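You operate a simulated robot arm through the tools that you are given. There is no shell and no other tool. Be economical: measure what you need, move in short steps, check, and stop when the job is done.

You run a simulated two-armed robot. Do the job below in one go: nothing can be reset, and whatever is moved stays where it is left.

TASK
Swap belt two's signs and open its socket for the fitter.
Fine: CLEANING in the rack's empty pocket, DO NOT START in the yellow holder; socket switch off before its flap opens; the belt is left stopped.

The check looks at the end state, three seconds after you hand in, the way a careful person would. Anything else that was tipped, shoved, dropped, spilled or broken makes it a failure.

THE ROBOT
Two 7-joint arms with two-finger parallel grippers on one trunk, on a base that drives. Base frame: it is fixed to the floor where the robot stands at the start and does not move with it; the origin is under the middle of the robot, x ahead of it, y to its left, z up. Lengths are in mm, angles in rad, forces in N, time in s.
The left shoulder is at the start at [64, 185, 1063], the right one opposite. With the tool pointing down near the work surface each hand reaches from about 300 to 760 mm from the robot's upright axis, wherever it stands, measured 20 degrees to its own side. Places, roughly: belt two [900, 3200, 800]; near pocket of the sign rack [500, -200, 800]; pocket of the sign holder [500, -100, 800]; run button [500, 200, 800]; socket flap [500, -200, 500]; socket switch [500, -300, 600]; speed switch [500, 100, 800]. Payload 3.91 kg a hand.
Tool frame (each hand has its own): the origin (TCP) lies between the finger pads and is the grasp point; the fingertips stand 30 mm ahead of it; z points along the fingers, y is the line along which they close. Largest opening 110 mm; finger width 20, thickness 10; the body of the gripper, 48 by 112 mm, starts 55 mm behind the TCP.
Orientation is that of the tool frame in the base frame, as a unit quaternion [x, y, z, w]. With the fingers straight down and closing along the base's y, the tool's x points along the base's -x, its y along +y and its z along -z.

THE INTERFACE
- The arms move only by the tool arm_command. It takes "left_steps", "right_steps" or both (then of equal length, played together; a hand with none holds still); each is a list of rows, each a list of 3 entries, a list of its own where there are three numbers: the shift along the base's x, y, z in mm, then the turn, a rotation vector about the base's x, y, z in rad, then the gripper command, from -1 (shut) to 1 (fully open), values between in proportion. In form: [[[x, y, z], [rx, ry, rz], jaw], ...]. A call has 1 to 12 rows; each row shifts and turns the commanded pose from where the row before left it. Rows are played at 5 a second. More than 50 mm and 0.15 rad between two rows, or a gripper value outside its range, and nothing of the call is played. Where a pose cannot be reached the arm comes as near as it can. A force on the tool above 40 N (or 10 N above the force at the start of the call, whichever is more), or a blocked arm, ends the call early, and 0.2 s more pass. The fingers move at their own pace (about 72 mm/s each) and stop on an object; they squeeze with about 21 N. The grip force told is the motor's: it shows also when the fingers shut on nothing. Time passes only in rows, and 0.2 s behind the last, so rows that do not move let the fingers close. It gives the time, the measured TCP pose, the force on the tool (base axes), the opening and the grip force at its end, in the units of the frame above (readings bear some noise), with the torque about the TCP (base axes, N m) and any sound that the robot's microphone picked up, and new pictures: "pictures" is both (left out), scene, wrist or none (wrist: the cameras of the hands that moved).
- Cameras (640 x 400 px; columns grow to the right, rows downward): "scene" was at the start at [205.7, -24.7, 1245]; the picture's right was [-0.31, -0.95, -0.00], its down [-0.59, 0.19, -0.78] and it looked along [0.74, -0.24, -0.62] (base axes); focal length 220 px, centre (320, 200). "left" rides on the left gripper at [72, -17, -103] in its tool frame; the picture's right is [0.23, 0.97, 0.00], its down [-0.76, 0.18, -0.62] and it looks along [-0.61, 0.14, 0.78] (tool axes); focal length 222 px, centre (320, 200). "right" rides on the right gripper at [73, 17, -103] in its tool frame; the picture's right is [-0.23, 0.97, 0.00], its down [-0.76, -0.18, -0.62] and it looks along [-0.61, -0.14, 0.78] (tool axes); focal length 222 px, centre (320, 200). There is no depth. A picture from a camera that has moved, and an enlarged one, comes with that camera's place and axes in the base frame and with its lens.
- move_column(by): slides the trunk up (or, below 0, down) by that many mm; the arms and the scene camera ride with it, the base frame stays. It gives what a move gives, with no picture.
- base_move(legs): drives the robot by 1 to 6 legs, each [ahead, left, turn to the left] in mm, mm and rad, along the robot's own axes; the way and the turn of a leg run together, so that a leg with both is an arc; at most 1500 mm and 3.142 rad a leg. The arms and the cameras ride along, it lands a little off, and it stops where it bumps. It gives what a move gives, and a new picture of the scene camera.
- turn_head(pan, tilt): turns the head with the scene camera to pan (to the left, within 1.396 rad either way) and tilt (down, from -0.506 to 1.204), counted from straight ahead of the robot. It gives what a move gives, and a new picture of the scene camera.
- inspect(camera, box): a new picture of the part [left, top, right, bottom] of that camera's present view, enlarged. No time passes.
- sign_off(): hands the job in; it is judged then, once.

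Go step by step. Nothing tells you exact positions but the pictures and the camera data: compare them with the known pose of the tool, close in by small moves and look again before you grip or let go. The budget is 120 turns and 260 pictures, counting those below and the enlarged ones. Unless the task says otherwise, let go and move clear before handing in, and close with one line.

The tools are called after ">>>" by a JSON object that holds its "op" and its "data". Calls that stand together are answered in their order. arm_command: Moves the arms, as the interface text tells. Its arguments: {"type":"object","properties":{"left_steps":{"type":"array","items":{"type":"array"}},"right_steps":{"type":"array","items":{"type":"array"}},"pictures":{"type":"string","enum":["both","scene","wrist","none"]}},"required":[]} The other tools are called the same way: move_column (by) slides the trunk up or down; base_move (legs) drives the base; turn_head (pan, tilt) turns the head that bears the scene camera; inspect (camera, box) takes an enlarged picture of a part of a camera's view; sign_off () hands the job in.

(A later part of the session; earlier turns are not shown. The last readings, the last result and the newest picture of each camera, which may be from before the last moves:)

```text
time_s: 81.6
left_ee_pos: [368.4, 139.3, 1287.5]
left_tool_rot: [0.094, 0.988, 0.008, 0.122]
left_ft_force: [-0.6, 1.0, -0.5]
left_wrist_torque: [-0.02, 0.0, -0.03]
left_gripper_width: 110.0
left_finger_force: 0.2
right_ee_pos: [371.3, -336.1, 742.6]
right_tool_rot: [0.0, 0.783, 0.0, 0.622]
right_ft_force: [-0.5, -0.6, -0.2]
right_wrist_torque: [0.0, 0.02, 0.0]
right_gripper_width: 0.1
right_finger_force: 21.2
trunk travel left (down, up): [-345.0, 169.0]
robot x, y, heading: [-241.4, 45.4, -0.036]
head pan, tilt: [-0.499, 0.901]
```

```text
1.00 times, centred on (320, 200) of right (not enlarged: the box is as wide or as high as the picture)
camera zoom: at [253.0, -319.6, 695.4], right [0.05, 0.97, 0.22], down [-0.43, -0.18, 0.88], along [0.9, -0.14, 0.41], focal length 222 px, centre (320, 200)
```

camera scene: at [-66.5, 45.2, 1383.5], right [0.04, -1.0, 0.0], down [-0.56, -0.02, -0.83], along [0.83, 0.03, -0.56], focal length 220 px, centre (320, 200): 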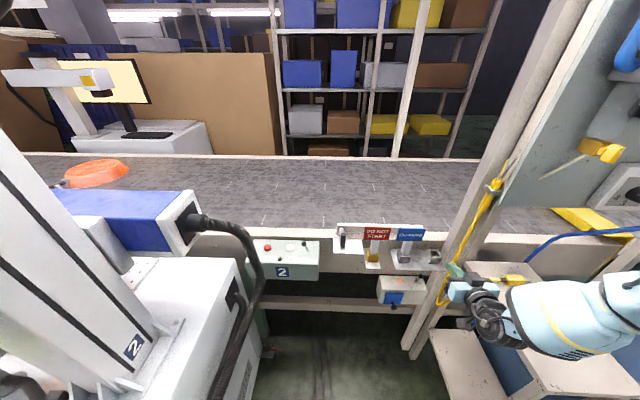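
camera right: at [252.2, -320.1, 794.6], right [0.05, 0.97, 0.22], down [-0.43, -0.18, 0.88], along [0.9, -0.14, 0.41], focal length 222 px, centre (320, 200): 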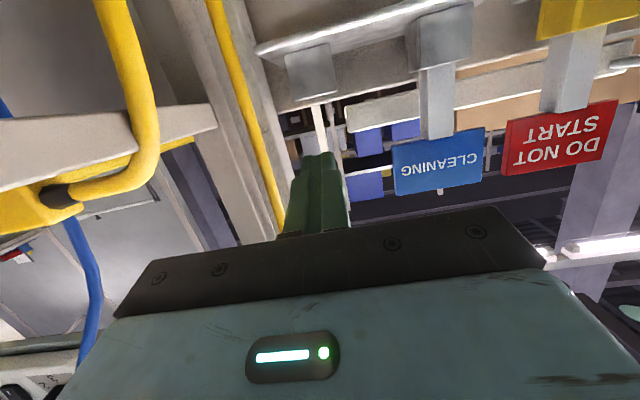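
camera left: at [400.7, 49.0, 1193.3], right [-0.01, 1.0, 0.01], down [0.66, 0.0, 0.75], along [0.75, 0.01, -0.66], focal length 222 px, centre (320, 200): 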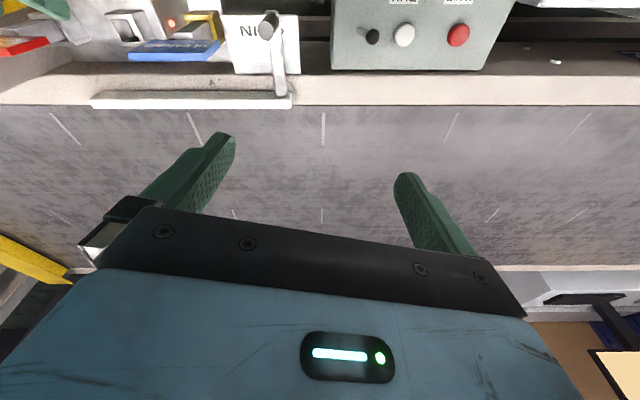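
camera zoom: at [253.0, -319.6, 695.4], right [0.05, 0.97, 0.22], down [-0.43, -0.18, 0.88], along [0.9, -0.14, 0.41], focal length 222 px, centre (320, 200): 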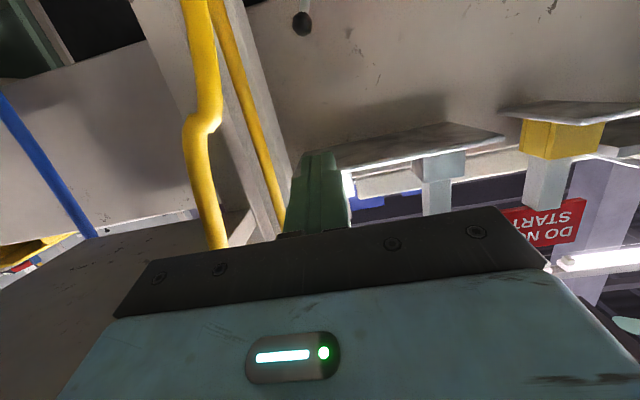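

The forearm is close over the bench, so lowering further in this pose would hit it. Yawing the hand to point slightly right brings the wrist and forearm left, away from the bench.

>>> {"op": "arm_command", "data": {"right_steps": [[[0, 10, 5], [0, 0, -0.1], -1], [[0, 10, 5], [0, 0, -0.1], -1], [[0, 10, 0], [0, 0, -0.1], -1], [[0, 10, 0], [0, 0, -0.1], -1], [[0, 0, 0], [0, 0, 0], -0.2], [[0, 0, 0], [0, 0, 0], -0.2]], "pictures": "scene"}}

>>> {"op": "inspect", "data": {"camera": "scene", "box": [340, 200, 640, 400]}}

```text
time_s: 83.0
left_ee_pos: [369.6, 138.6, 1287.5]
left_tool_rot: [0.094, 0.988, 0.008, 0.123]
left_ft_force: [0.3, 0.6, -0.4]
left_wrist_torque: [-0.02, -0.01, -0.01]
left_gripper_width: 110.3
left_finger_force: 0.1
right_ee_pos: [371.8, -296.8, 752.4]
right_tool_rot: [0.156, 0.768, -0.123, 0.609]
right_ft_force: [0.0, 0.3, -0.2]
right_wrist_torque: [0.03, 0.0, -0.03]
right_gripper_width: 44.0
right_finger_force: 0.2
trunk travel left (down, up): [-345.0, 169.0]
robot x, y, heading: [-245.4, 46.2, -0.038]
head pan, tilt: [-0.499, 0.901]
camera scene: at [-27.3, 39.5, 1256.5], right [-0.01, -1.0, 0.0], down [-0.68, 0.01, -0.73], along [0.73, -0.01, -0.68], focal length 220 px, centre (320, 200)
```

scene: 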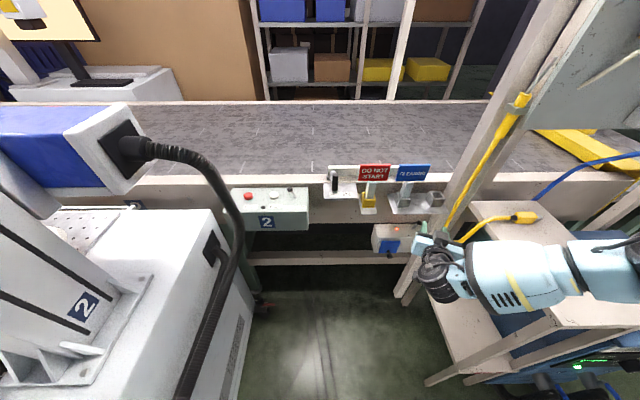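

```text
2.00 times, centred on (490, 300) of scene
camera zoom: at [-27.3, 39.5, 1256.5], right [-0.01, -1.0, 0.0], down [-0.68, 0.01, -0.73], along [0.73, -0.01, -0.68], focal length 441 px, centre (-20, 0)
```

zoom: 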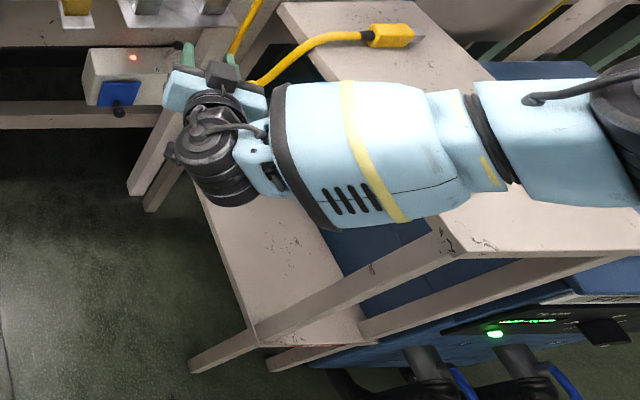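

The right elbow always ends up over the bench, so the left arm should do the socket, since its elbow side is open floor. That means moving the robot to the right and turning it. First I'll raise the right hand and fold it fingers-down.

>>> {"op": "arm_command", "data": {"right_steps": [[[-20, 0, 40], [0, 0, 0], -0.2], [[-20, 0, 40], [0, 0, 0.05], -0.2], [[-10, 0, 40], [0.047, 0.11, 0.05], -0.2], [[-10, 0, 40], [0.047, 0.11, 0.05], -0.2], [[-10, 0, 30], [0.047, 0.11, 0.05], -0.2], [[-10, 0, 30], [0.04, 0.115, 0.05], -0.2], [[-10, 0, 30], [0.03, 0.12, 0.05], -0.2], [[-10, 0, 20], [0.02, 0.13, 0.05], -0.2], [[-10, 0, 20], [0.01, 0.13, 0.05], -0.2], [[-10, 0, 20], [0, 0.13, 0], -0.2], [[-10, 0, 0], [0, 0.13, 0], -0.2], [[0, 0, 0], [0, 0.1, 0], -0.2]], "pictures": "scene"}}

```text
time_s: 85.6
left_ee_pos: [369.6, 139.5, 1285.6]
left_tool_rot: [0.095, 0.988, 0.008, 0.12]
left_ft_force: [0.0, -0.1, 0.3]
left_wrist_torque: [-0.04, -0.01, 0.0]
left_gripper_width: 110.0
left_finger_force: 0.1
right_ee_pos: [241.6, -294.9, 1062.5]
right_tool_rot: [0.037, 0.997, 0.031, 0.059]
right_ft_force: [0.6, 0.1, -0.9]
right_wrist_torque: [0.01, 0.01, -0.02]
right_gripper_width: 44.1
right_finger_force: 0.1
trunk travel left (down, up): [-345.0, 169.0]
robot x, y, heading: [-243.7, 45.7, -0.035]
head pan, tilt: [-0.499, 0.901]
camera scene: at [-27.0, 39.6, 1256.2], right [-0.02, -1.0, 0.0], down [-0.69, 0.01, -0.73], along [0.73, -0.01, -0.69], focal length 220 px, centre (320, 200)
```

scene: 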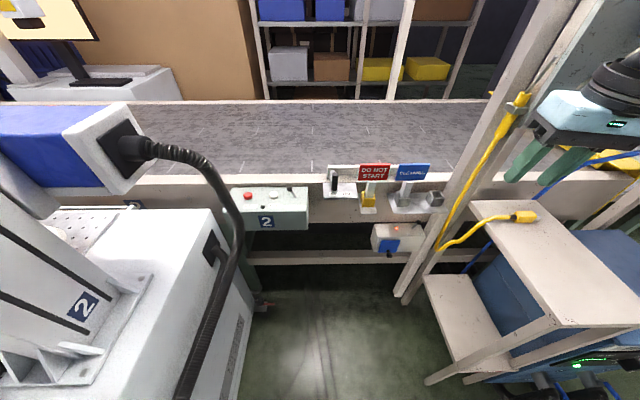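

The right hand is folded high. I'll move the base right in two steps, starting with 170 mm.

>>> {"op": "base_move", "data": {"legs": [[0, -170, 0]]}}

>>> {"op": "turn_head", "data": {"pan": -1.2, "tilt": 0.6}}

```text
time_s: 87.7
left_ee_pos: [363.7, -28.2, 1286.5]
left_tool_rot: [0.094, 0.988, 0.008, 0.121]
left_ft_force: [-0.1, 0.7, -0.3]
left_wrist_torque: [0.02, 0.02, 0.02]
left_gripper_width: 110.1
left_finger_force: 0.1
right_ee_pos: [236.6, -462.0, 1060.9]
right_tool_rot: [0.036, 0.997, 0.031, 0.059]
right_ft_force: [-0.1, -0.4, 0.1]
right_wrist_torque: [0.02, -0.03, 0.02]
right_gripper_width: 43.9
right_finger_force: 0.1
trunk travel left (down, up): [-345.0, 169.0]
robot x, y, heading: [-249.1, -120.3, -0.033]
head pan, tilt: [-0.499, 0.901]
camera scene: at [-33.3, -128.2, 1256.4], right [-0.02, -1.0, 0.0], down [-0.69, 0.01, -0.73], along [0.73, -0.01, -0.69], focal length 220 px, centre (320, 200)
```

scene: 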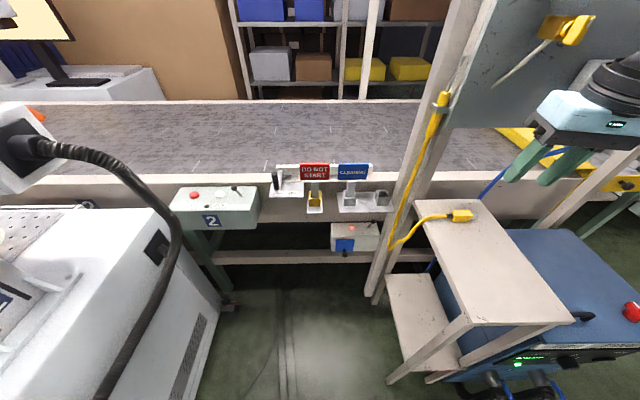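

```text
time_s: 88.8
left_ee_pos: [362.9, -29.0, 1287.0]
left_tool_rot: [0.095, 0.988, 0.008, 0.12]
left_ft_force: [0.3, 0.7, -0.3]
left_wrist_torque: [0.02, -0.02, 0.0]
left_gripper_width: 109.6
left_finger_force: 0.2
right_ee_pos: [235.0, -462.5, 1062.3]
right_tool_rot: [0.037, 0.997, 0.032, 0.06]
right_ft_force: [0.5, -0.1, -0.2]
right_wrist_torque: [-0.01, -0.03, -0.02]
right_gripper_width: 44.3
right_finger_force: 0.1
trunk travel left (down, up): [-345.0, 169.0]
robot x, y, heading: [-247.2, -114.1, -0.033]
head pan, tilt: [-1.201, 0.6]
camera scene: at [-28.4, -143.5, 1271.8], right [-0.19, -0.98, 0.0], down [-0.54, 0.1, -0.84], along [0.82, -0.16, -0.54], focal length 220 px, centre (320, 200)
```

scene: 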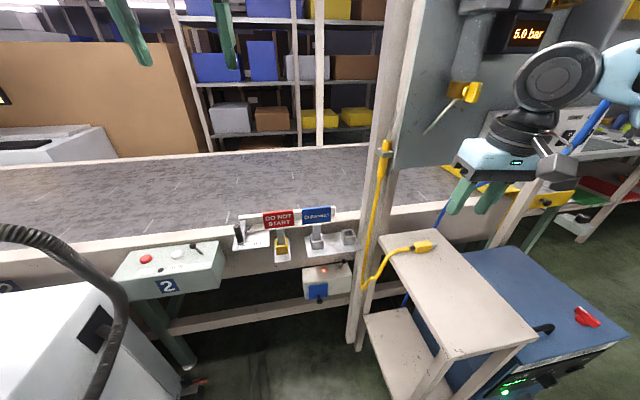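

The way is clear to the right. I'll move 90 mm further right before unfolding the left arm.

>>> {"op": "base_move", "data": {"legs": [[0, -100, 0]]}}

>>> {"op": "arm_command", "data": {"left_steps": [[[-10, 20, -25], [0, 0, 0], 0], [[-10, 20, -25], [0, 0, 0], 0], [[-10, 20, -25], [0, 0, 0], 0], [[-10, 20, -25], [0, 0, 0], 0], [[-10, 20, -25], [0, 0, 0], 0], [[-10, 20, -25], [0, 0, 0], 0], [[0, 0, 0], [0, 0, 0], 0]], "pictures": "scene"}}

```text
time_s: 90.3
left_ee_pos: [358.9, -129.5, 1286.5]
left_tool_rot: [0.094, 0.988, 0.008, 0.12]
left_ft_force: [0.1, -0.7, -1.0]
left_wrist_torque: [0.02, -0.05, 0.01]
left_gripper_width: 110.0
left_finger_force: 0.1
right_ee_pos: [231.4, -563.0, 1061.2]
right_tool_rot: [0.037, 0.997, 0.031, 0.059]
right_ft_force: [-0.3, 0.2, 0.4]
right_wrist_torque: [0.02, 0.03, 0.0]
right_gripper_width: 43.8
right_finger_force: 0.0
trunk travel left (down, up): [-345.0, 169.0]
robot x, y, heading: [-251.8, -220.7, -0.036]
head pan, tilt: [-1.201, 0.6]
camera scene: at [-31.9, -244.3, 1272.2], right [-0.19, -0.98, 0.0], down [-0.53, 0.1, -0.84], along [0.83, -0.16, -0.54], focal length 220 px, centre (320, 200)
```

scene: 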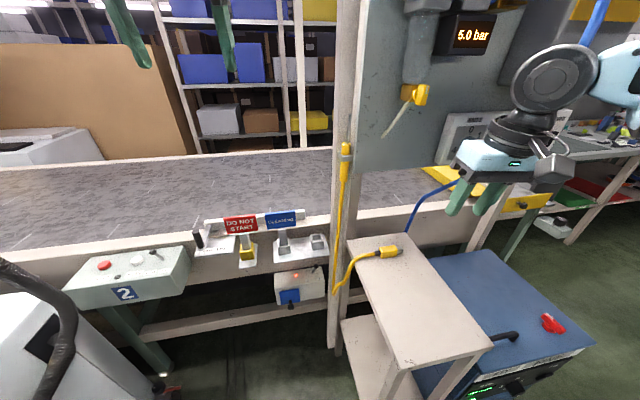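

```text
time_s: 91.9
left_ee_pos: [384.5, -89.4, 1267.9]
left_tool_rot: [0.095, 0.988, 0.008, 0.12]
left_ft_force: [0.5, 0.1, 0.3]
left_wrist_torque: [-0.02, -0.05, -0.02]
left_gripper_width: 55.1
left_finger_force: 0.1
left hand out of reach, approached as far as the arm can: row 1, 2, 3, 4, 5, 6
right_ee_pos: [231.9, -562.3, 1061.9]
right_tool_rot: [0.037, 0.997, 0.03, 0.06]
right_ft_force: [-0.2, -0.5, -0.2]
right_wrist_torque: [0.0, 0.0, 0.01]
right_gripper_width: 43.9
right_finger_force: 0.0
trunk travel left (down, up): [-345.0, 169.0]
robot x, y, heading: [-253.2, -218.8, -0.034]
head pan, tilt: [-1.201, 0.6]
camera scene: at [-90.4, -310.3, 1269.6], right [-0.94, -0.33, 0.0], down [-0.19, 0.53, -0.83], along [0.27, -0.78, -0.56], focal length 220 px, centre (320, 200)
```

scene: 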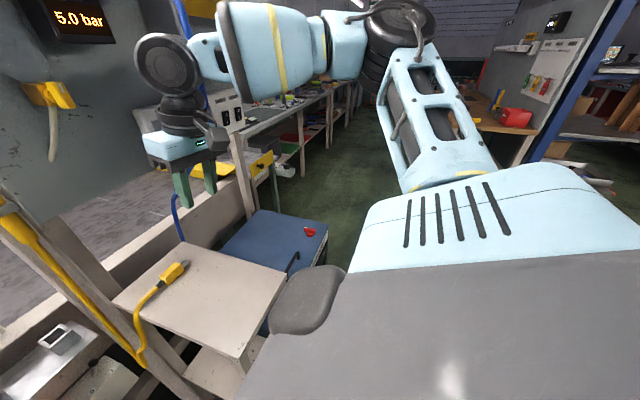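

Moving the left hand freed the head, and the right side is open floor. I'll turn the head forward and keep bringing the left hand left and down.

>>> {"op": "arm_command", "data": {"left_steps": [[[0, 40, -10], [0, 0, 0], 0], [[0, 40, -20], [0, 0, 0], 0], [[0, 40, -30], [0, 0, 0], 0], [[0, 20, -40], [0, 0, 0], 0], [[0, 0, -40], [0, 0, 0], 0], [[0, 0, -40], [0, 0, 0], 0], [[0, 0, 0], [0, 0, 0], 0]], "pictures": "none"}}

>>> {"op": "turn_head", "data": {"pan": 0.5, "tilt": 0.7}}

```text
time_s: 93.5
left_ee_pos: [459.9, 16.7, 1158.9]
left_tool_rot: [0.094, 0.988, 0.009, 0.12]
left_ft_force: [0.2, -0.1, -0.2]
left_wrist_torque: [0.01, 0.02, 0.0]
left_gripper_width: 55.1
left_finger_force: 0.1
left hand out of reach, approached as far as the arm can: row 1, 2, 3, 4, 5, 6
right_ee_pos: [231.2, -562.6, 1062.3]
right_tool_rot: [0.037, 0.997, 0.031, 0.059]
right_ft_force: [-0.2, 0.8, 0.1]
right_wrist_torque: [0.02, -0.03, -0.02]
right_gripper_width: 44.0
right_finger_force: 0.2
trunk travel left (down, up): [-345.0, 169.0]
robot x, y, heading: [-255.3, -223.1, -0.034]
head pan, tilt: [-1.201, 0.6]
```

```text
time_s: 95.2
left_ee_pos: [460.4, 16.6, 1157.8]
left_tool_rot: [0.094, 0.988, 0.009, 0.121]
left_ft_force: [0.1, -0.6, 0.5]
left_wrist_torque: [0.01, 0.01, 0.0]
left_gripper_width: 54.8
left_finger_force: 0.0
right_ee_pos: [230.9, -562.1, 1061.3]
right_tool_rot: [0.038, 0.997, 0.031, 0.06]
right_ft_force: [-0.5, -0.9, -1.3]
right_wrist_torque: [-0.01, -0.02, -0.02]
right_gripper_width: 44.2
right_finger_force: 0.1
trunk travel left (down, up): [-345.0, 169.0]
robot x, y, heading: [-253.6, -221.5, -0.03]
head pan, tilt: [0.499, 0.7]
camera scene: at [-43.5, -188.9, 1261.0], right [0.45, -0.89, 0.0], down [-0.58, -0.29, -0.76], along [0.68, 0.34, -0.64], focal length 220 px, centre (320, 200)
```

scene: 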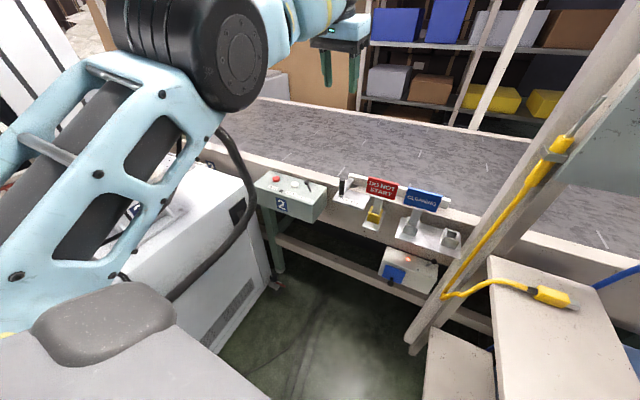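

The left arm is stretched straight, so I'll pull the hand back toward the robot to bend it.

>>> {"op": "arm_command", "data": {"left_steps": [[[-40, 0, 0], [0, 0, 0], 0], [[-40, 0, 0], [0, 0, 0], 0], [[-40, 0, -10], [0, 0, 0], 0], [[-40, 0, -20], [0, 0, 0], 0], [[0, 0, 0], [0, 0, 0], 0]], "pictures": "scene"}}

```text
time_s: 96.4
left_ee_pos: [457.7, 14.9, 1163.7]
left_tool_rot: [0.095, 0.988, 0.008, 0.12]
left_ft_force: [-0.3, 0.4, 1.0]
left_wrist_torque: [0.01, 0.0, -0.02]
left_gripper_width: 55.1
left_finger_force: 0.1
left hand out of reach, approached as far as the arm can: row 1, 2, 3, 4
right_ee_pos: [230.9, -561.4, 1062.5]
right_tool_rot: [0.037, 0.997, 0.031, 0.059]
right_ft_force: [0.6, 0.3, 0.1]
right_wrist_torque: [0.01, -0.02, 0.0]
right_gripper_width: 44.1
right_finger_force: 0.1
trunk travel left (down, up): [-345.0, 169.0]
robot x, y, heading: [-252.2, -221.2, -0.034]
head pan, tilt: [0.499, 0.7]
camera scene: at [-43.5, -188.8, 1261.0], right [0.45, -0.89, 0.0], down [-0.58, -0.29, -0.76], along [0.68, 0.34, -0.64], focal length 220 px, centre (320, 200)
```

scene: 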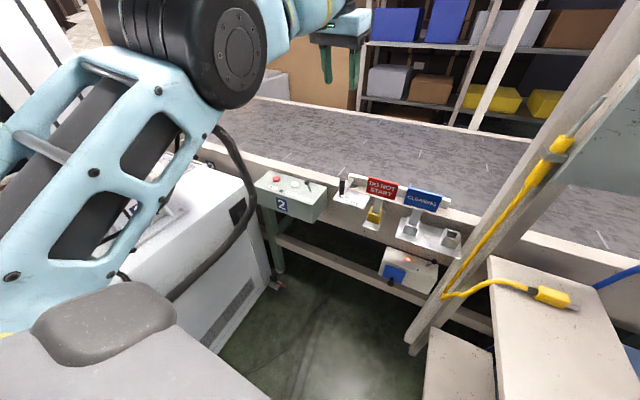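

The elbow is bent and a wrist joint is the limit. I need the fingers pointing forward anyway, so I'll start pitching the left hand.

>>> {"op": "arm_command", "data": {"left_steps": [[[0, 0, 0], [0, -0.14, 0], 0], [[0, 0, 0], [0, -0.14, 0], 0], [[0, 10, -10], [0, -0.14, 0], 0], [[-10, 10, -10], [0, -0.14, 0], 0], [[-20, 10, -20], [0, -0.14, 0], 0], [[-20, 10, -20], [0, -0.14, 0], 0], [[0, 0, 0], [0, 0, 0], 0]], "pictures": "scene"}}

```text
time_s: 98.0
left_ee_pos: [596.5, 41.3, 1188.8]
left_tool_rot: [0.085, 0.871, 0.043, 0.483]
left_ft_force: [-0.6, 0.0, -0.9]
left_wrist_torque: [-0.03, 0.0, 0.01]
left_gripper_width: 54.8
left_finger_force: 0.1
left hand out of reach, approached as far as the arm can: row 1, 2, 3, 4, 5, 6
right_ee_pos: [232.0, -561.8, 1062.2]
right_tool_rot: [0.037, 0.997, 0.03, 0.059]
right_ft_force: [-0.1, -0.1, 0.8]
right_wrist_torque: [-0.03, 0.03, 0.04]
right_gripper_width: 44.2
right_finger_force: 0.1
trunk travel left (down, up): [-345.0, 169.0]
robot x, y, heading: [-253.5, -221.2, -0.034]
head pan, tilt: [0.499, 0.7]
camera scene: at [-43.9, -189.2, 1261.1], right [0.45, -0.89, 0.0], down [-0.58, -0.29, -0.77], along [0.68, 0.34, -0.64], focal length 220 px, centre (320, 200)
```

scene: 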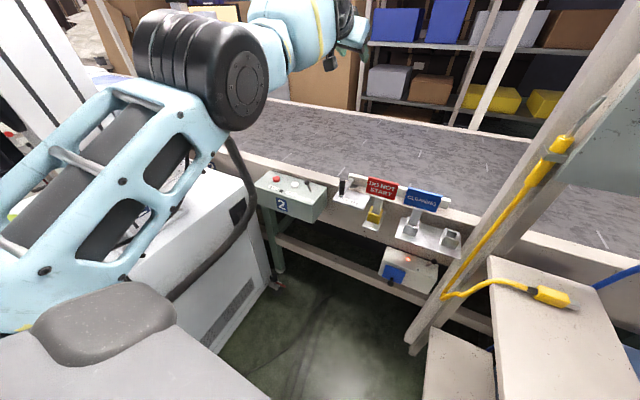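

The hand is pitched forward now. I'll try lowering and retracting again in that orientation.

>>> {"op": "arm_command", "data": {"left_steps": [[[-20, 0, -40], [0, 0, 0], 0], [[-20, 0, -40], [0, 0, 0], 0], [[-20, 0, -40], [0, 0, 0], 0], [[-20, 0, -40], [0, 0, 0], 0], [[0, 0, 0], [0, 0, 0], 0]], "pictures": "scene"}}

```text
time_s: 99.2
left_ee_pos: [627.6, 45.7, 1047.7]
left_tool_rot: [0.085, 0.871, 0.043, 0.482]
left_ft_force: [0.2, -0.9, 0.7]
left_wrist_torque: [-0.01, 0.01, -0.02]
left_gripper_width: 55.0
left_finger_force: 0.0
left hand out of reach, approached as far as the arm can: row 1, 2, 3, 4
right_ee_pos: [231.8, -561.8, 1062.0]
right_tool_rot: [0.038, 0.997, 0.03, 0.06]
right_ft_force: [-0.4, 0.2, -0.4]
right_wrist_torque: [0.0, 0.02, 0.03]
right_gripper_width: 44.0
right_finger_force: 0.0
trunk travel left (down, up): [-345.0, 169.0]
robot x, y, heading: [-252.7, -223.4, -0.033]
head pan, tilt: [0.499, 0.7]
camera scene: at [-43.9, -188.9, 1261.1], right [0.45, -0.89, 0.0], down [-0.58, -0.29, -0.77], along [0.68, 0.34, -0.64], focal length 220 px, centre (320, 200)
```

scene: 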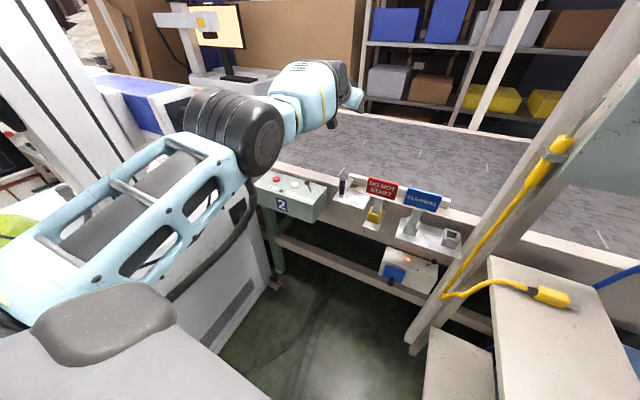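

The arm moves down but not back. I'll probe which direction frees it with small pulls to the right and back.

>>> {"op": "arm_command", "data": {"left_steps": [[[-30, -40, 0], [0, 0, 0], 0], [[-30, -40, 0], [0, 0, 0], 0], [[-30, -40, 0], [0, 0, 0], 0], [[0, 0, 0], [0, 0, 0], 0]], "pictures": "none"}}

```text
time_s: 100.2
left_ee_pos: [617.5, -85.0, 1056.2]
left_tool_rot: [0.084, 0.871, 0.044, 0.482]
left_ft_force: [0.1, 1.1, 0.3]
left_wrist_torque: [-0.03, 0.01, -0.01]
left_gripper_width: 54.9
left_finger_force: 0.1
left hand out of reach, approached as far as the arm can: row 1, 2, 3
right_ee_pos: [231.3, -561.6, 1062.0]
right_tool_rot: [0.038, 0.997, 0.03, 0.059]
right_ft_force: [0.1, -0.3, 0.4]
right_wrist_torque: [-0.01, 0.0, 0.01]
right_gripper_width: 43.9
right_finger_force: 0.1
trunk travel left (down, up): [-345.0, 169.0]
robot x, y, heading: [-250.4, -221.4, -0.036]
head pan, tilt: [0.499, 0.7]
```

It swings sideways but won't shorten, which suggests a wrist joint limit. I'll pull back while yawing and pitching a little.

>>> {"op": "arm_command", "data": {"left_steps": [[[-30, 0, -10], [0, -0.1, 0.1], 0], [[-30, 0, -10], [0, -0.1, 0.1], 0], [[-30, 0, -10], [0, -0.1, 0.1], 0], [[-30, 0, -10], [0, -0.1, 0.1], 0], [[0, 0, 0], [0, 0, 0], 0]], "pictures": "none"}}

>>> {"op": "turn_head", "data": {"pan": 0.7, "tilt": 0.45}}

```text
time_s: 101.4
left_ee_pos: [609.0, -111.7, 1025.1]
left_tool_rot: [-0.099, 0.757, 0.154, 0.627]
left_ft_force: [0.6, 0.3, -0.2]
left_wrist_torque: [0.02, 0.03, -0.01]
left_gripper_width: 54.9
left_finger_force: 0.0
left hand out of reach, approached as far as the arm can: row 1, 2, 3, 4
right_ee_pos: [231.7, -561.6, 1062.8]
right_tool_rot: [0.038, 0.997, 0.031, 0.06]
right_ft_force: [-0.3, -0.5, 0.7]
right_wrist_torque: [0.03, 0.06, -0.01]
right_gripper_width: 43.9
right_finger_force: 0.0
trunk travel left (down, up): [-345.0, 169.0]
robot x, y, heading: [-250.1, -218.2, -0.04]
head pan, tilt: [0.499, 0.7]
```

```text
time_s: 102.2
left_ee_pos: [609.7, -112.9, 1025.9]
left_tool_rot: [-0.099, 0.758, 0.153, 0.627]
left_ft_force: [0.0, -0.2, 0.4]
left_wrist_torque: [-0.02, -0.01, 0.05]
left_gripper_width: 54.9
left_finger_force: 0.0
right_ee_pos: [231.8, -561.7, 1063.0]
right_tool_rot: [0.038, 0.997, 0.03, 0.059]
right_ft_force: [-0.1, 0.0, -0.3]
right_wrist_torque: [0.02, -0.04, 0.01]
right_gripper_width: 43.9
right_finger_force: 0.0
trunk travel left (down, up): [-345.0, 169.0]
robot x, y, heading: [-257.6, -218.0, -0.035]
head pan, tilt: [0.7, 0.45]
camera scene: at [-47.0, -170.2, 1283.1], right [0.62, -0.79, 0.0], down [-0.34, -0.27, -0.9], along [0.71, 0.55, -0.44], focal length 220 px, centre (320, 200)
```

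scene: 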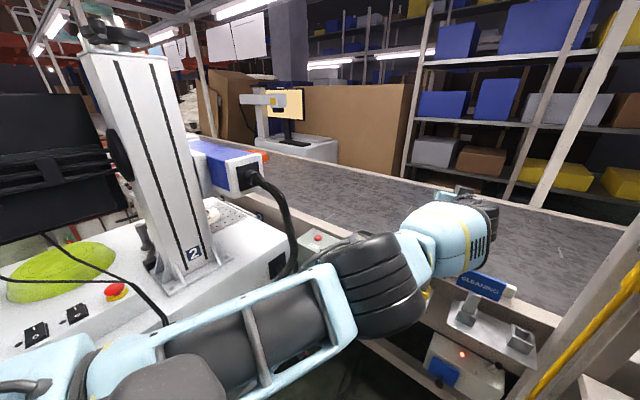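

The arm is stretched straight at its singularity, where a large pull needs a huge elbow turn in one row. I'll retract in very small steps instead.

>>> {"op": "arm_command", "data": {"left_steps": [[[-4, 0, 0], [0, 0, 0], 0], [[-4, 0, 0], [0, 0, 0], 0], [[-5, 0, 0], [0, 0, 0], 0], [[-6, 0, 0], [0, 0, 0], 0], [[-8, 0, 0], [0, 0, 0], 0], [[-10, 0, 0], [0, 0, 0], 0], [[-12, 0, 0], [0, 0, 0], 0], [[-15, 0, 0], [0, 0, 0], 0], [[-20, 0, 0], [0, 0, 0], 0], [[-20, 0, 0], [0, 0, 0], 0]], "pictures": "none"}}

```text
time_s: 104.4
left_ee_pos: [601.9, -124.8, 1021.6]
left_tool_rot: [-0.11, 0.756, 0.161, 0.625]
left_ft_force: [0.5, 0.0, 0.6]
left_wrist_torque: [-0.01, -0.01, 0.03]
left_gripper_width: 55.0
left_finger_force: 0.0
left hand out of reach, approached as far as the arm can: row 1, 2, 3, 4, 5, 6, 7, 8, 9, 10
right_ee_pos: [230.9, -562.8, 1061.6]
right_tool_rot: [0.037, 0.997, 0.031, 0.059]
right_ft_force: [0.4, -0.5, -0.2]
right_wrist_torque: [0.0, 0.0, 0.0]
right_gripper_width: 44.1
right_finger_force: 0.0
trunk travel left (down, up): [-345.0, 169.0]
robot x, y, heading: [-253.2, -219.7, -0.038]
head pan, tilt: [0.7, 0.45]
```

The left arm is folded awkwardly at a shoulder limit. With more distance behind me, the right arm can reach the socket nearly straight and stay clear of the bench. I'll test whether the base can back up from here.

>>> {"op": "base_move", "data": {"legs": [[-100, 0, 0]]}}

```text
time_s: 105.6
left_ee_pos: [501.5, -124.4, 1018.5]
left_tool_rot: [-0.107, 0.757, 0.162, 0.624]
left_ft_force: [-0.2, 0.2, 0.9]
left_wrist_torque: [0.02, 0.04, -0.02]
left_gripper_width: 54.8
left_finger_force: 0.1
right_ee_pos: [130.7, -559.2, 1062.0]
right_tool_rot: [0.038, 0.997, 0.032, 0.06]
right_ft_force: [0.2, -0.1, 0.0]
right_wrist_torque: [-0.02, -0.01, -0.04]
right_gripper_width: 44.0
right_finger_force: 0.1
trunk travel left (down, up): [-345.0, 169.0]
robot x, y, heading: [-353.3, -220.5, -0.037]
head pan, tilt: [0.7, 0.45]
camera scene: at [-147.0, -167.1, 1283.2], right [0.61, -0.79, 0.0], down [-0.34, -0.27, -0.9], along [0.71, 0.55, -0.44], focal length 220 px, centre (320, 200)
```

scene: 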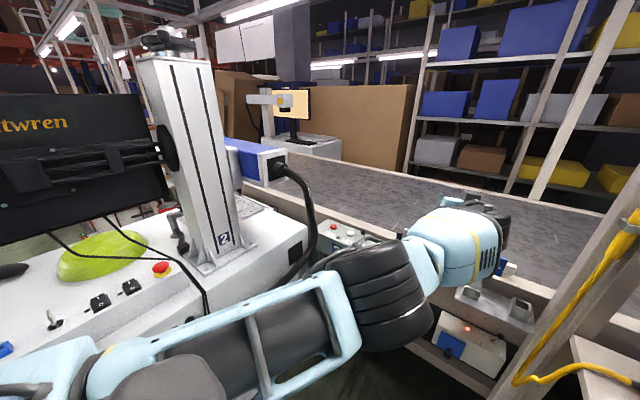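

Backing up works here. I'll go back another 100 mm, then left 190 mm, to set the right arm up in a long reach clear of the bench.

>>> {"op": "base_move", "data": {"legs": [[-100, 0, 0], [0, 100, 0]]}}

>>> {"op": "turn_head", "data": {"pan": -0.15, "tilt": 0.6}}

```text
time_s: 107.8
left_ee_pos: [403.8, -24.7, 1017.7]
left_tool_rot: [-0.107, 0.757, 0.161, 0.624]
left_ft_force: [0.0, 0.2, 1.0]
left_wrist_torque: [0.01, 0.03, -0.01]
left_gripper_width: 55.2
left_finger_force: 0.0
right_ee_pos: [30.6, -460.4, 1061.8]
right_tool_rot: [0.041, 0.997, 0.031, 0.059]
right_ft_force: [-0.5, -0.4, -0.1]
right_wrist_torque: [0.03, 0.01, 0.0]
right_gripper_width: 43.8
right_finger_force: 0.0
trunk travel left (down, up): [-345.0, 169.0]
robot x, y, heading: [-449.5, -116.5, -0.048]
head pan, tilt: [0.7, 0.45]
camera scene: at [-244.6, -65.7, 1283.2], right [0.61, -0.79, 0.0], down [-0.34, -0.27, -0.9], along [0.71, 0.55, -0.44], focal length 220 px, centre (320, 200)
```

scene: 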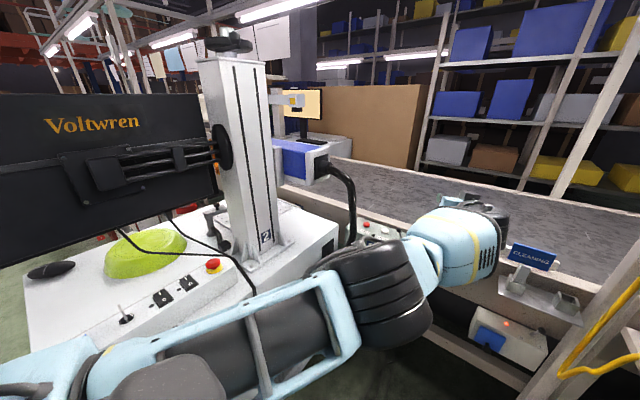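

```text
time_s: 109.0
left_ee_pos: [405.7, -24.5, 1018.3]
left_tool_rot: [-0.107, 0.757, 0.162, 0.624]
left_ft_force: [0.1, 0.8, 0.2]
left_wrist_torque: [0.0, -0.01, 0.0]
left_gripper_width: 55.0
left_finger_force: 0.1
right_ee_pos: [30.4, -461.0, 1061.8]
right_tool_rot: [0.04, 0.997, 0.031, 0.06]
right_ft_force: [0.3, -0.2, -0.7]
right_wrist_torque: [-0.01, -0.05, 0.01]
right_gripper_width: 44.1
right_finger_force: 0.1
trunk travel left (down, up): [-345.0, 169.0]
robot x, y, heading: [-451.0, -115.1, -0.039]
head pan, tilt: [-0.15, 0.6]
camera scene: at [-230.7, -139.0, 1269.6], right [-0.19, -0.98, 0.0], down [-0.55, 0.11, -0.83], along [0.81, -0.16, -0.56], focal length 220 px, centre (320, 200)
```

scene: 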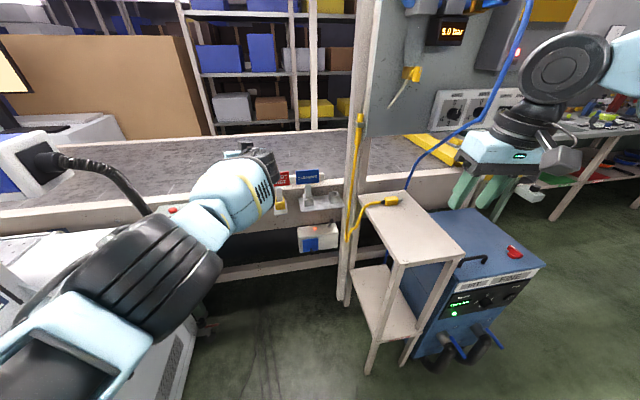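

This is a great overview: the bench and welder are clear and there's room. I'll shift left 110 mm more, then pitch the right hand forward.

>>> {"op": "base_move", "data": {"legs": [[0, 110, 0]]}}

>>> {"op": "arm_command", "data": {"right_steps": [[[30, 0, -10], [0, -0.12, 0], -0.6], [[30, 0, -10], [0, -0.12, 0], -0.6], [[30, 0, -10], [0, -0.12, 0], -0.6], [[30, 0, -10], [0, -0.12, 0], -0.6], [[30, 5, -10], [0, -0.12, 0], -0.6], [[30, 5, -10], [0, -0.12, 0], -0.6], [[30, 5, -10], [0, -0.12, 0], -0.6], [[30, 5, -10], [0, -0.12, 0], -0.6], [[30, 5, -10], [0, -0.12, 0], -0.6], [[20, 5, -10], [0, -0.12, 0], -0.6], [[0, 0, 0], [0, 0, 0], -0.6]], "pictures": "scene"}}

```text
time_s: 110.7
left_ee_pos: [408.4, 85.2, 1018.4]
left_tool_rot: [-0.107, 0.757, 0.162, 0.624]
left_ft_force: [-0.1, -0.2, 0.0]
left_wrist_torque: [-0.03, 0.02, 0.0]
left_gripper_width: 54.8
left_finger_force: 0.1
right_ee_pos: [35.4, -350.3, 1062.7]
right_tool_rot: [0.041, 0.997, 0.031, 0.06]
right_ft_force: [0.4, 0.3, -0.1]
right_wrist_torque: [0.0, -0.02, 0.0]
right_gripper_width: 43.8
right_finger_force: 0.1
trunk travel left (down, up): [-345.0, 169.0]
robot x, y, heading: [-445.0, -3.1, -0.045]
head pan, tilt: [-0.15, 0.6]
camera scene: at [-225.9, -29.1, 1269.6], right [-0.19, -0.98, 0.0], down [-0.55, 0.11, -0.83], along [0.81, -0.16, -0.56], focal length 220 px, centre (320, 200)
```

scene: 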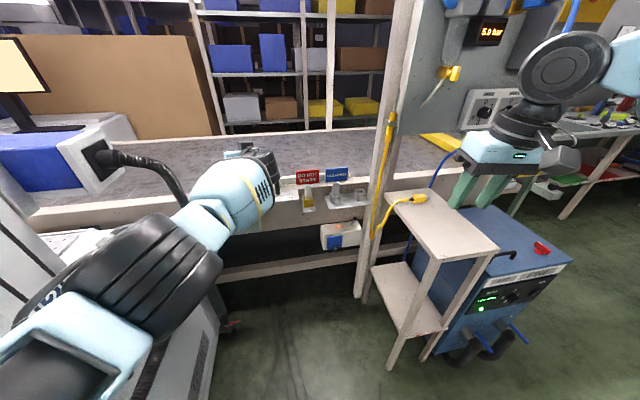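

```text
time_s: 113.0
left_ee_pos: [408.2, 86.4, 1017.0]
left_tool_rot: [-0.107, 0.757, 0.162, 0.624]
left_ft_force: [0.2, 0.3, 0.7]
left_wrist_torque: [0.01, -0.02, -0.01]
left_gripper_width: 55.1
left_finger_force: 0.1
right_ee_pos: [327.4, -319.4, 961.4]
right_tool_rot: [0.018, 0.788, 0.049, 0.613]
right_ft_force: [-0.7, -0.5, -0.3]
right_wrist_torque: [0.03, 0.01, -0.03]
right_gripper_width: 21.7
right_finger_force: 0.2
trunk travel left (down, up): [-345.0, 169.0]
robot x, y, heading: [-446.7, -3.9, -0.048]
head pan, tilt: [-0.15, 0.6]
camera scene: at [-226.4, -29.2, 1269.7], right [-0.19, -0.98, 0.0], down [-0.55, 0.11, -0.83], along [0.81, -0.16, -0.56], focal length 220 px, centre (320, 200)
```

scene: 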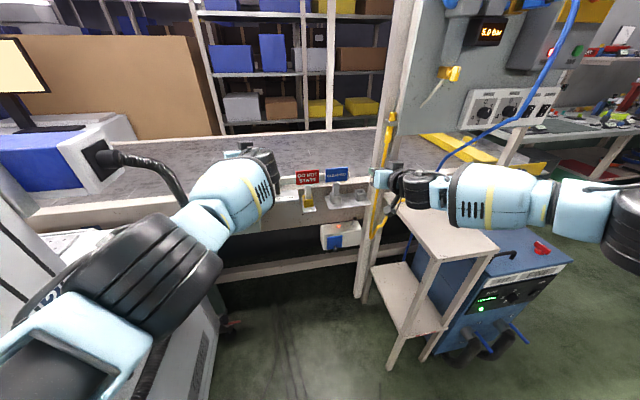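

The hand is level, the forearm isn't over the bench, and everything is within reach. I'll lower the hand in front of the socket to toggle height in stages.

>>> {"op": "arm_command", "data": {"right_steps": [[[8, 0, -35], [0, 0, -0.03], -0.4], [[8, 0, -35], [0, 0, -0.03], -0.4], [[8, 0, -35], [0, 0, -0.03], -0.4], [[8, 0, -35], [0, 0, -0.03], -0.4], [[8, 0, -35], [0, 0, -0.03], -0.4], [[0, 0, 0], [0, 0, 0], -0.4]], "pictures": "scene"}}

```text
time_s: 114.5
left_ee_pos: [409.7, 85.9, 1018.1]
left_tool_rot: [-0.107, 0.757, 0.162, 0.624]
left_ft_force: [-0.2, -0.2, -0.6]
left_wrist_torque: [0.01, 0.01, 0.0]
left_gripper_width: 55.2
left_finger_force: 0.0
right_ee_pos: [318.1, -338.9, 818.9]
right_tool_rot: [0.076, 0.785, 0.003, 0.614]
right_ft_force: [0.7, -0.3, -0.2]
right_wrist_torque: [-0.02, -0.02, 0.02]
right_gripper_width: 33.1
right_finger_force: 0.1
right hand out of reach, approached as far as the arm can: row 3, 4, 5
trunk travel left (down, up): [-345.0, 169.0]
robot x, y, heading: [-443.4, -4.9, -0.045]
head pan, tilt: [-0.15, 0.6]
camera scene: at [-226.0, -29.3, 1269.6], right [-0.19, -0.98, 0.0], down [-0.55, 0.11, -0.83], along [0.81, -0.16, -0.56], focal length 220 px, centre (320, 200)
```

scene: 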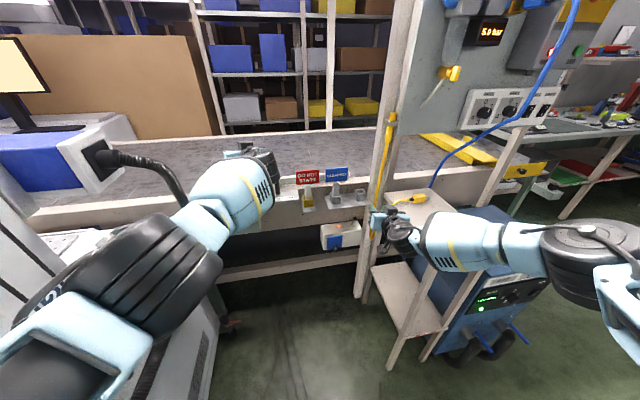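

The elbow can't drop much below the shoulder, so the trunk has to come down. First I'll raise the left hand so it stays clear of the control box.

>>> {"op": "arm_command", "data": {"left_steps": [[[0, 0, 35], [0, 0, 0], 0], [[0, -10, 35], [0, 0, 0], 0], [[0, -10, 35], [0, 0, 0], 0], [[0, -10, 35], [0, 0, 0], 0], [[0, -10, 35], [0, 0, 0], 0], [[0, 0, 35], [0, 0, 0], 0], [[0, 0, 0], [0, 0, 0], 0]], "pictures": "none"}}

>>> {"op": "move_column", "data": {"by": -150}}

>>> {"op": "turn_head", "data": {"pan": -0.25, "tilt": 0.4}}

```text
time_s: 116.0
left_ee_pos: [384.8, 75.8, 1208.6]
left_tool_rot: [-0.105, 0.757, 0.16, 0.624]
left_ft_force: [0.4, -0.7, 0.6]
left_wrist_torque: [-0.01, 0.02, 0.02]
left_gripper_width: 55.0
left_finger_force: 0.2
left hand out of reach, approached as far as the arm can: row 3, 4, 5, 6
right_ee_pos: [317.7, -338.9, 817.8]
right_tool_rot: [0.077, 0.785, 0.002, 0.614]
right_ft_force: [0.2, 0.3, 0.9]
right_wrist_torque: [-0.02, -0.01, 0.01]
right_gripper_width: 33.1
right_finger_force: 0.0
trunk travel left (down, up): [-345.0, 169.0]
robot x, y, heading: [-445.2, -4.7, -0.045]
head pan, tilt: [-0.15, 0.6]
```

```text
time_s: 117.8
left_ee_pos: [387.2, 76.0, 1057.7]
left_tool_rot: [-0.106, 0.757, 0.162, 0.624]
left_ft_force: [-0.7, -0.5, 0.2]
left_wrist_torque: [-0.03, 0.03, -0.02]
left_gripper_width: 54.9
left_finger_force: 0.0
right_ee_pos: [315.4, -343.0, 667.4]
right_tool_rot: [0.076, 0.785, 0.003, 0.615]
right_ft_force: [0.7, 0.7, 0.0]
right_wrist_torque: [-0.01, 0.0, -0.02]
right_gripper_width: 33.0
right_finger_force: 0.0
trunk travel left (down, up): [-195.0, 319.0]
robot x, y, heading: [-446.4, -3.9, -0.044]
head pan, tilt: [-0.15, 0.6]
```

```text
time_s: 118.5
left_ee_pos: [387.1, 74.0, 1056.1]
left_tool_rot: [-0.107, 0.757, 0.162, 0.624]
left_ft_force: [-0.5, 0.2, -0.6]
left_wrist_torque: [0.01, 0.03, 0.02]
left_gripper_width: 54.8
left_finger_force: 0.0
right_ee_pos: [316.3, -344.0, 667.6]
right_tool_rot: [0.077, 0.786, 0.003, 0.614]
right_ft_force: [-1.0, -0.3, 0.4]
right_wrist_torque: [0.01, 0.0, -0.02]
right_gripper_width: 32.8
right_finger_force: 0.0
trunk travel left (down, up): [-195.0, 319.0]
robot x, y, heading: [-446.7, -6.0, -0.045]
head pan, tilt: [-0.25, 0.4]
camera scene: at [-179.1, -41.1, 1132.1], right [-0.29, -0.96, 0.0], down [-0.37, 0.11, -0.92], along [0.88, -0.27, -0.39], focal length 220 px, centre (320, 200)
```

scene: 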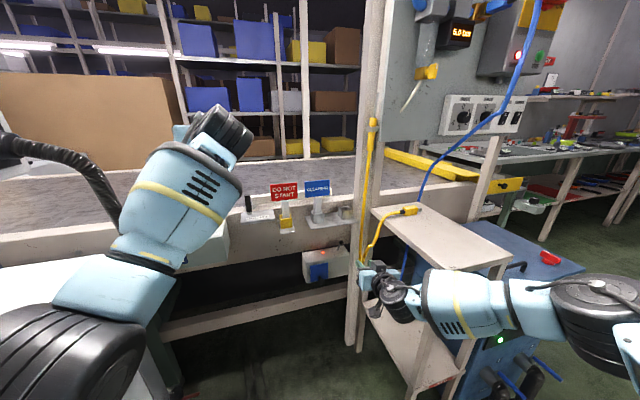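

The forearm sits just in front of the bench's end. To keep clear while reaching in, I'll back up 70 mm more and extend the arm forward with the hand yawed slightly right.

>>> {"op": "base_move", "data": {"legs": [[-70, 0, 0]]}}

>>> {"op": "arm_command", "data": {"right_steps": [[[25, 0, 0], [0, 0, -0.05], -0.4], [[25, 0, 0], [0, 0, -0.05], -0.4], [[25, 0, 0], [0, 0, -0.05], -0.4], [[25, 0, 0], [0, 0, -0.05], -0.4], [[25, 0, 0], [0, 0, -0.05], -0.4], [[0, 0, 0], [0, 0, 0], -0.4]], "pictures": "both"}}

```text
time_s: 119.5
left_ee_pos: [317.1, 78.3, 1056.7]
left_tool_rot: [-0.106, 0.757, 0.161, 0.624]
left_ft_force: [0.1, 1.0, 0.2]
left_wrist_torque: [-0.04, -0.02, 0.03]
left_gripper_width: 55.1
left_finger_force: 0.0
right_ee_pos: [246.8, -339.9, 668.5]
right_tool_rot: [0.076, 0.785, 0.003, 0.614]
right_ft_force: [-0.2, -0.2, 1.5]
right_wrist_torque: [0.01, 0.02, -0.01]
right_gripper_width: 33.0
right_finger_force: 0.0
trunk travel left (down, up): [-195.0, 319.0]
robot x, y, heading: [-513.1, -0.8, -0.048]
head pan, tilt: [-0.25, 0.4]
camera scene: at [-248.8, -37.8, 1132.4], right [-0.29, -0.96, 0.0], down [-0.37, 0.11, -0.92], along [0.88, -0.27, -0.39], focal length 220 px, centre (320, 200)
```

scene: 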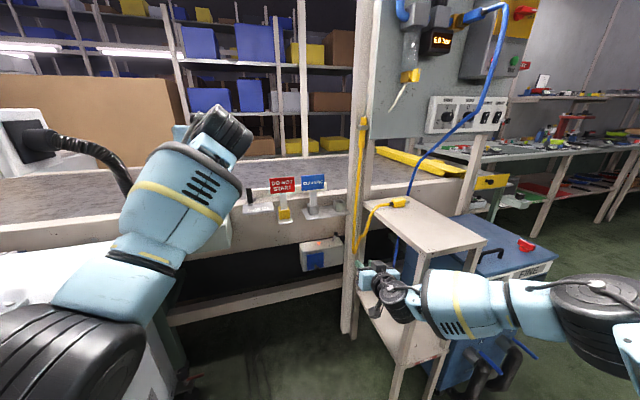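

```text
time_s: 120.9
left_ee_pos: [318.3, 79.2, 1056.6]
left_tool_rot: [-0.107, 0.757, 0.162, 0.624]
left_ft_force: [0.3, -0.4, 0.1]
left_wrist_torque: [0.01, -0.01, 0.0]
left_gripper_width: 55.3
left_finger_force: 0.2
right_ee_pos: [292.7, -372.1, 698.8]
right_tool_rot: [0.167, 0.771, -0.069, 0.611]
right_ft_force: [-0.6, 0.0, -0.4]
right_wrist_torque: [-0.02, 0.02, 0.02]
right_gripper_width: 33.0
right_finger_force: 0.0
right hand out of reach, approached as far as the arm can: row 2, 3, 4, 5
trunk travel left (down, up): [-195.0, 319.0]
robot x, y, heading: [-515.1, 0.7, -0.046]
head pan, tilt: [-0.25, 0.4]
camera scene: at [-248.0, -37.8, 1132.2], right [-0.29, -0.96, 0.0], down [-0.37, 0.11, -0.92], along [0.88, -0.27, -0.39], focal length 220 px, centre (320, 200)
camera right: at [187.8, -312.1, 654.5], right [0.38, 0.87, 0.31], down [-0.48, -0.11, 0.87], along [0.79, -0.48, 0.38], focal length 222 px, centre (320, 200)
```

scene: 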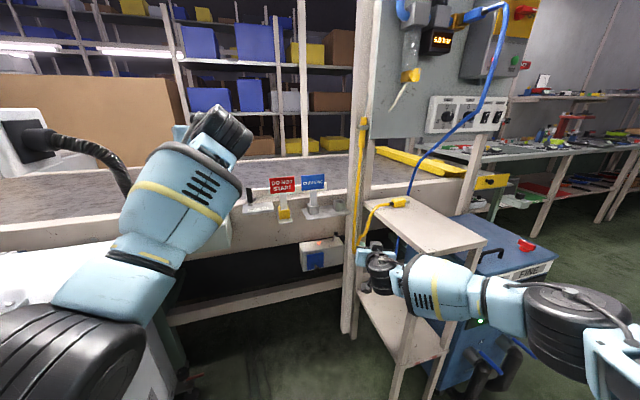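
right: 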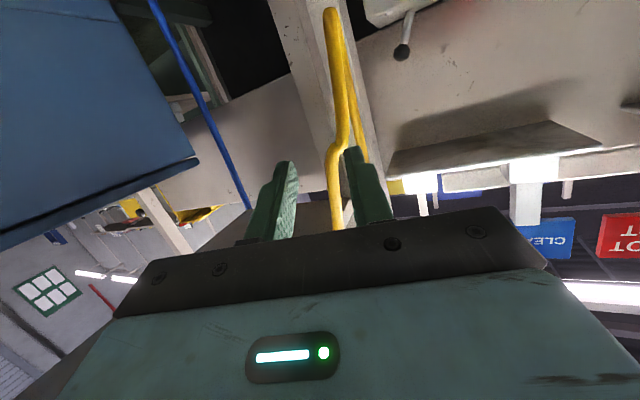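

The right arm's posture keeps its forearm at the bench, while the left arm's posture here would come from open floor. I'll fold the right hand up and back again and use the left hand for the socket from a base position further right.

>>> {"op": "arm_command", "data": {"right_steps": [[[-25, 10, 35], [0, 0, 0.05], -0.4], [[-25, 5, 35], [0.02, 0.1, 0.05], -0.4], [[-25, 5, 35], [0.02, 0.12, 0.05], -0.4], [[-25, 0, 35], [0.02, 0.12, 0.05], -0.4], [[-25, 0, 35], [0, 0.12, 0.05], -0.4], [[-25, 0, 35], [0, 0.12, 0], -0.4], [[-25, 0, 35], [0, 0.12, 0], -0.4], [[-25, 0, 35], [0, 0.12, 0], -0.4], [[-25, 0, 35], [0, 0.12, 0], -0.4], [[-25, 0, 20], [0, 0.12, 0], -0.4], [[-25, 0, 0], [0, 0.12, 0], -0.4], [[0, 0, 0], [0, 0, 0], -0.4]], "pictures": "none"}}

>>> {"op": "arm_command", "data": {"left_steps": [[[0, 0, 0], [0, 0, -0.1], -0.2], [[0, 0, 0], [0, 0, -0.1], -0.2], [[0, 0, 0], [0, 0, -0.1], -0.2], [[0, 0, 0], [0, 0, -0.1], -0.2], [[0, 0, 0], [0, 0, 0], -0.2]], "pictures": "scene"}}

```text
time_s: 123.5
left_ee_pos: [318.7, 78.0, 1056.5]
left_tool_rot: [-0.106, 0.757, 0.161, 0.625]
left_ft_force: [0.3, -0.1, 0.2]
left_wrist_torque: [0.0, -0.02, -0.03]
left_gripper_width: 55.0
left_finger_force: 0.0
right_ee_pos: [15.3, -354.1, 1033.8]
right_tool_rot: [0.072, 0.994, -0.037, 0.07]
right_ft_force: [-0.6, -0.5, 0.1]
right_wrist_torque: [0.01, 0.02, -0.02]
right_gripper_width: 33.0
right_finger_force: 0.1
trunk travel left (down, up): [-195.0, 319.0]
robot x, y, heading: [-516.4, -3.7, -0.042]
head pan, tilt: [-0.25, 0.4]
```

```text
time_s: 124.7
left_ee_pos: [318.2, 77.8, 1056.7]
left_tool_rot: [0.047, 0.763, 0.033, 0.644]
left_ft_force: [-0.2, 0.5, 0.9]
left_wrist_torque: [0.01, -0.01, 0.0]
left_gripper_width: 44.3
left_finger_force: 0.1
right_ee_pos: [14.7, -352.6, 1033.1]
right_tool_rot: [0.07, 0.994, -0.036, 0.07]
right_ft_force: [0.5, -0.1, -0.3]
right_wrist_torque: [-0.03, 0.0, 0.0]
right_gripper_width: 32.8
right_finger_force: 0.1
trunk travel left (down, up): [-195.0, 319.0]
robot x, y, heading: [-517.0, -2.9, -0.039]
head pan, tilt: [-0.25, 0.4]
camera scene: at [-248.0, -38.0, 1132.2], right [-0.29, -0.96, 0.0], down [-0.37, 0.11, -0.92], along [0.88, -0.27, -0.39], focal length 220 px, centre (320, 200)
```

scene: 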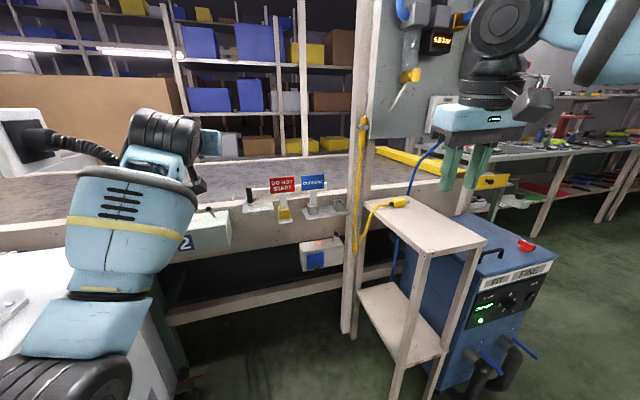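

The left hand now responds normally and points straight ahead. I'll test lowering and retracting it.

>>> {"op": "arm_command", "data": {"left_steps": [[[-10, -15, -30], [0, 0, 0], -0.2], [[-10, -15, -30], [0, 0, 0], -0.2], [[-10, -15, -30], [0, 0, 0], -0.2], [[0, 0, 0], [0, 0, 0], -0.2]], "pictures": "none"}}

>>> {"op": "base_move", "data": {"legs": [[0, -150, 0]]}}

```text
time_s: 125.7
left_ee_pos: [289.5, 34.2, 967.9]
left_tool_rot: [0.047, 0.764, 0.034, 0.643]
left_ft_force: [-0.5, 0.4, 0.5]
left_wrist_torque: [-0.01, -0.02, 0.0]
left_gripper_width: 43.8
left_finger_force: 0.0
right_ee_pos: [15.3, -353.0, 1032.9]
right_tool_rot: [0.071, 0.994, -0.036, 0.071]
right_ft_force: [0.1, -1.2, 0.5]
right_wrist_torque: [-0.02, 0.01, 0.01]
right_gripper_width: 33.0
right_finger_force: 0.1
trunk travel left (down, up): [-195.0, 319.0]
robot x, y, heading: [-516.0, -3.0, -0.042]
head pan, tilt: [-0.25, 0.4]
```

```text
time_s: 127.7
left_ee_pos: [281.8, -114.9, 968.7]
left_tool_rot: [0.047, 0.763, 0.033, 0.644]
left_ft_force: [0.3, -0.2, 1.5]
left_wrist_torque: [0.03, -0.03, -0.02]
left_gripper_width: 43.8
left_finger_force: 0.1
right_ee_pos: [8.1, -502.5, 1033.0]
right_tool_rot: [0.073, 0.994, -0.036, 0.071]
right_ft_force: [-0.5, 0.1, 0.9]
right_wrist_torque: [0.01, 0.04, -0.01]
right_gripper_width: 33.0
right_finger_force: 0.1
trunk travel left (down, up): [-195.0, 319.0]
robot x, y, heading: [-522.6, -148.3, -0.045]
head pan, tilt: [-0.25, 0.4]
camera scene: at [-254.6, -186.7, 1132.2], right [-0.29, -0.96, 0.0], down [-0.37, 0.11, -0.92], along [0.88, -0.27, -0.39], focal length 220 px, centre (320, 200)
```

scene: 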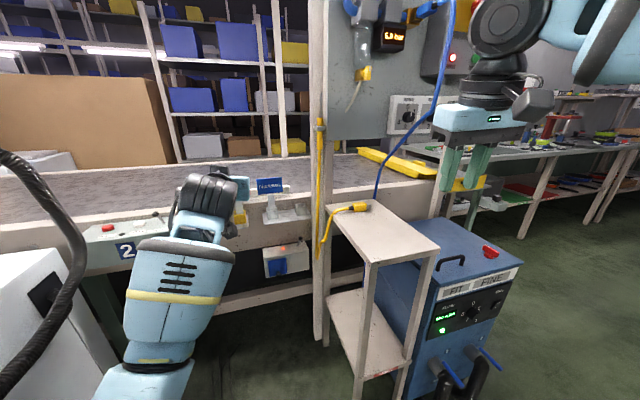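

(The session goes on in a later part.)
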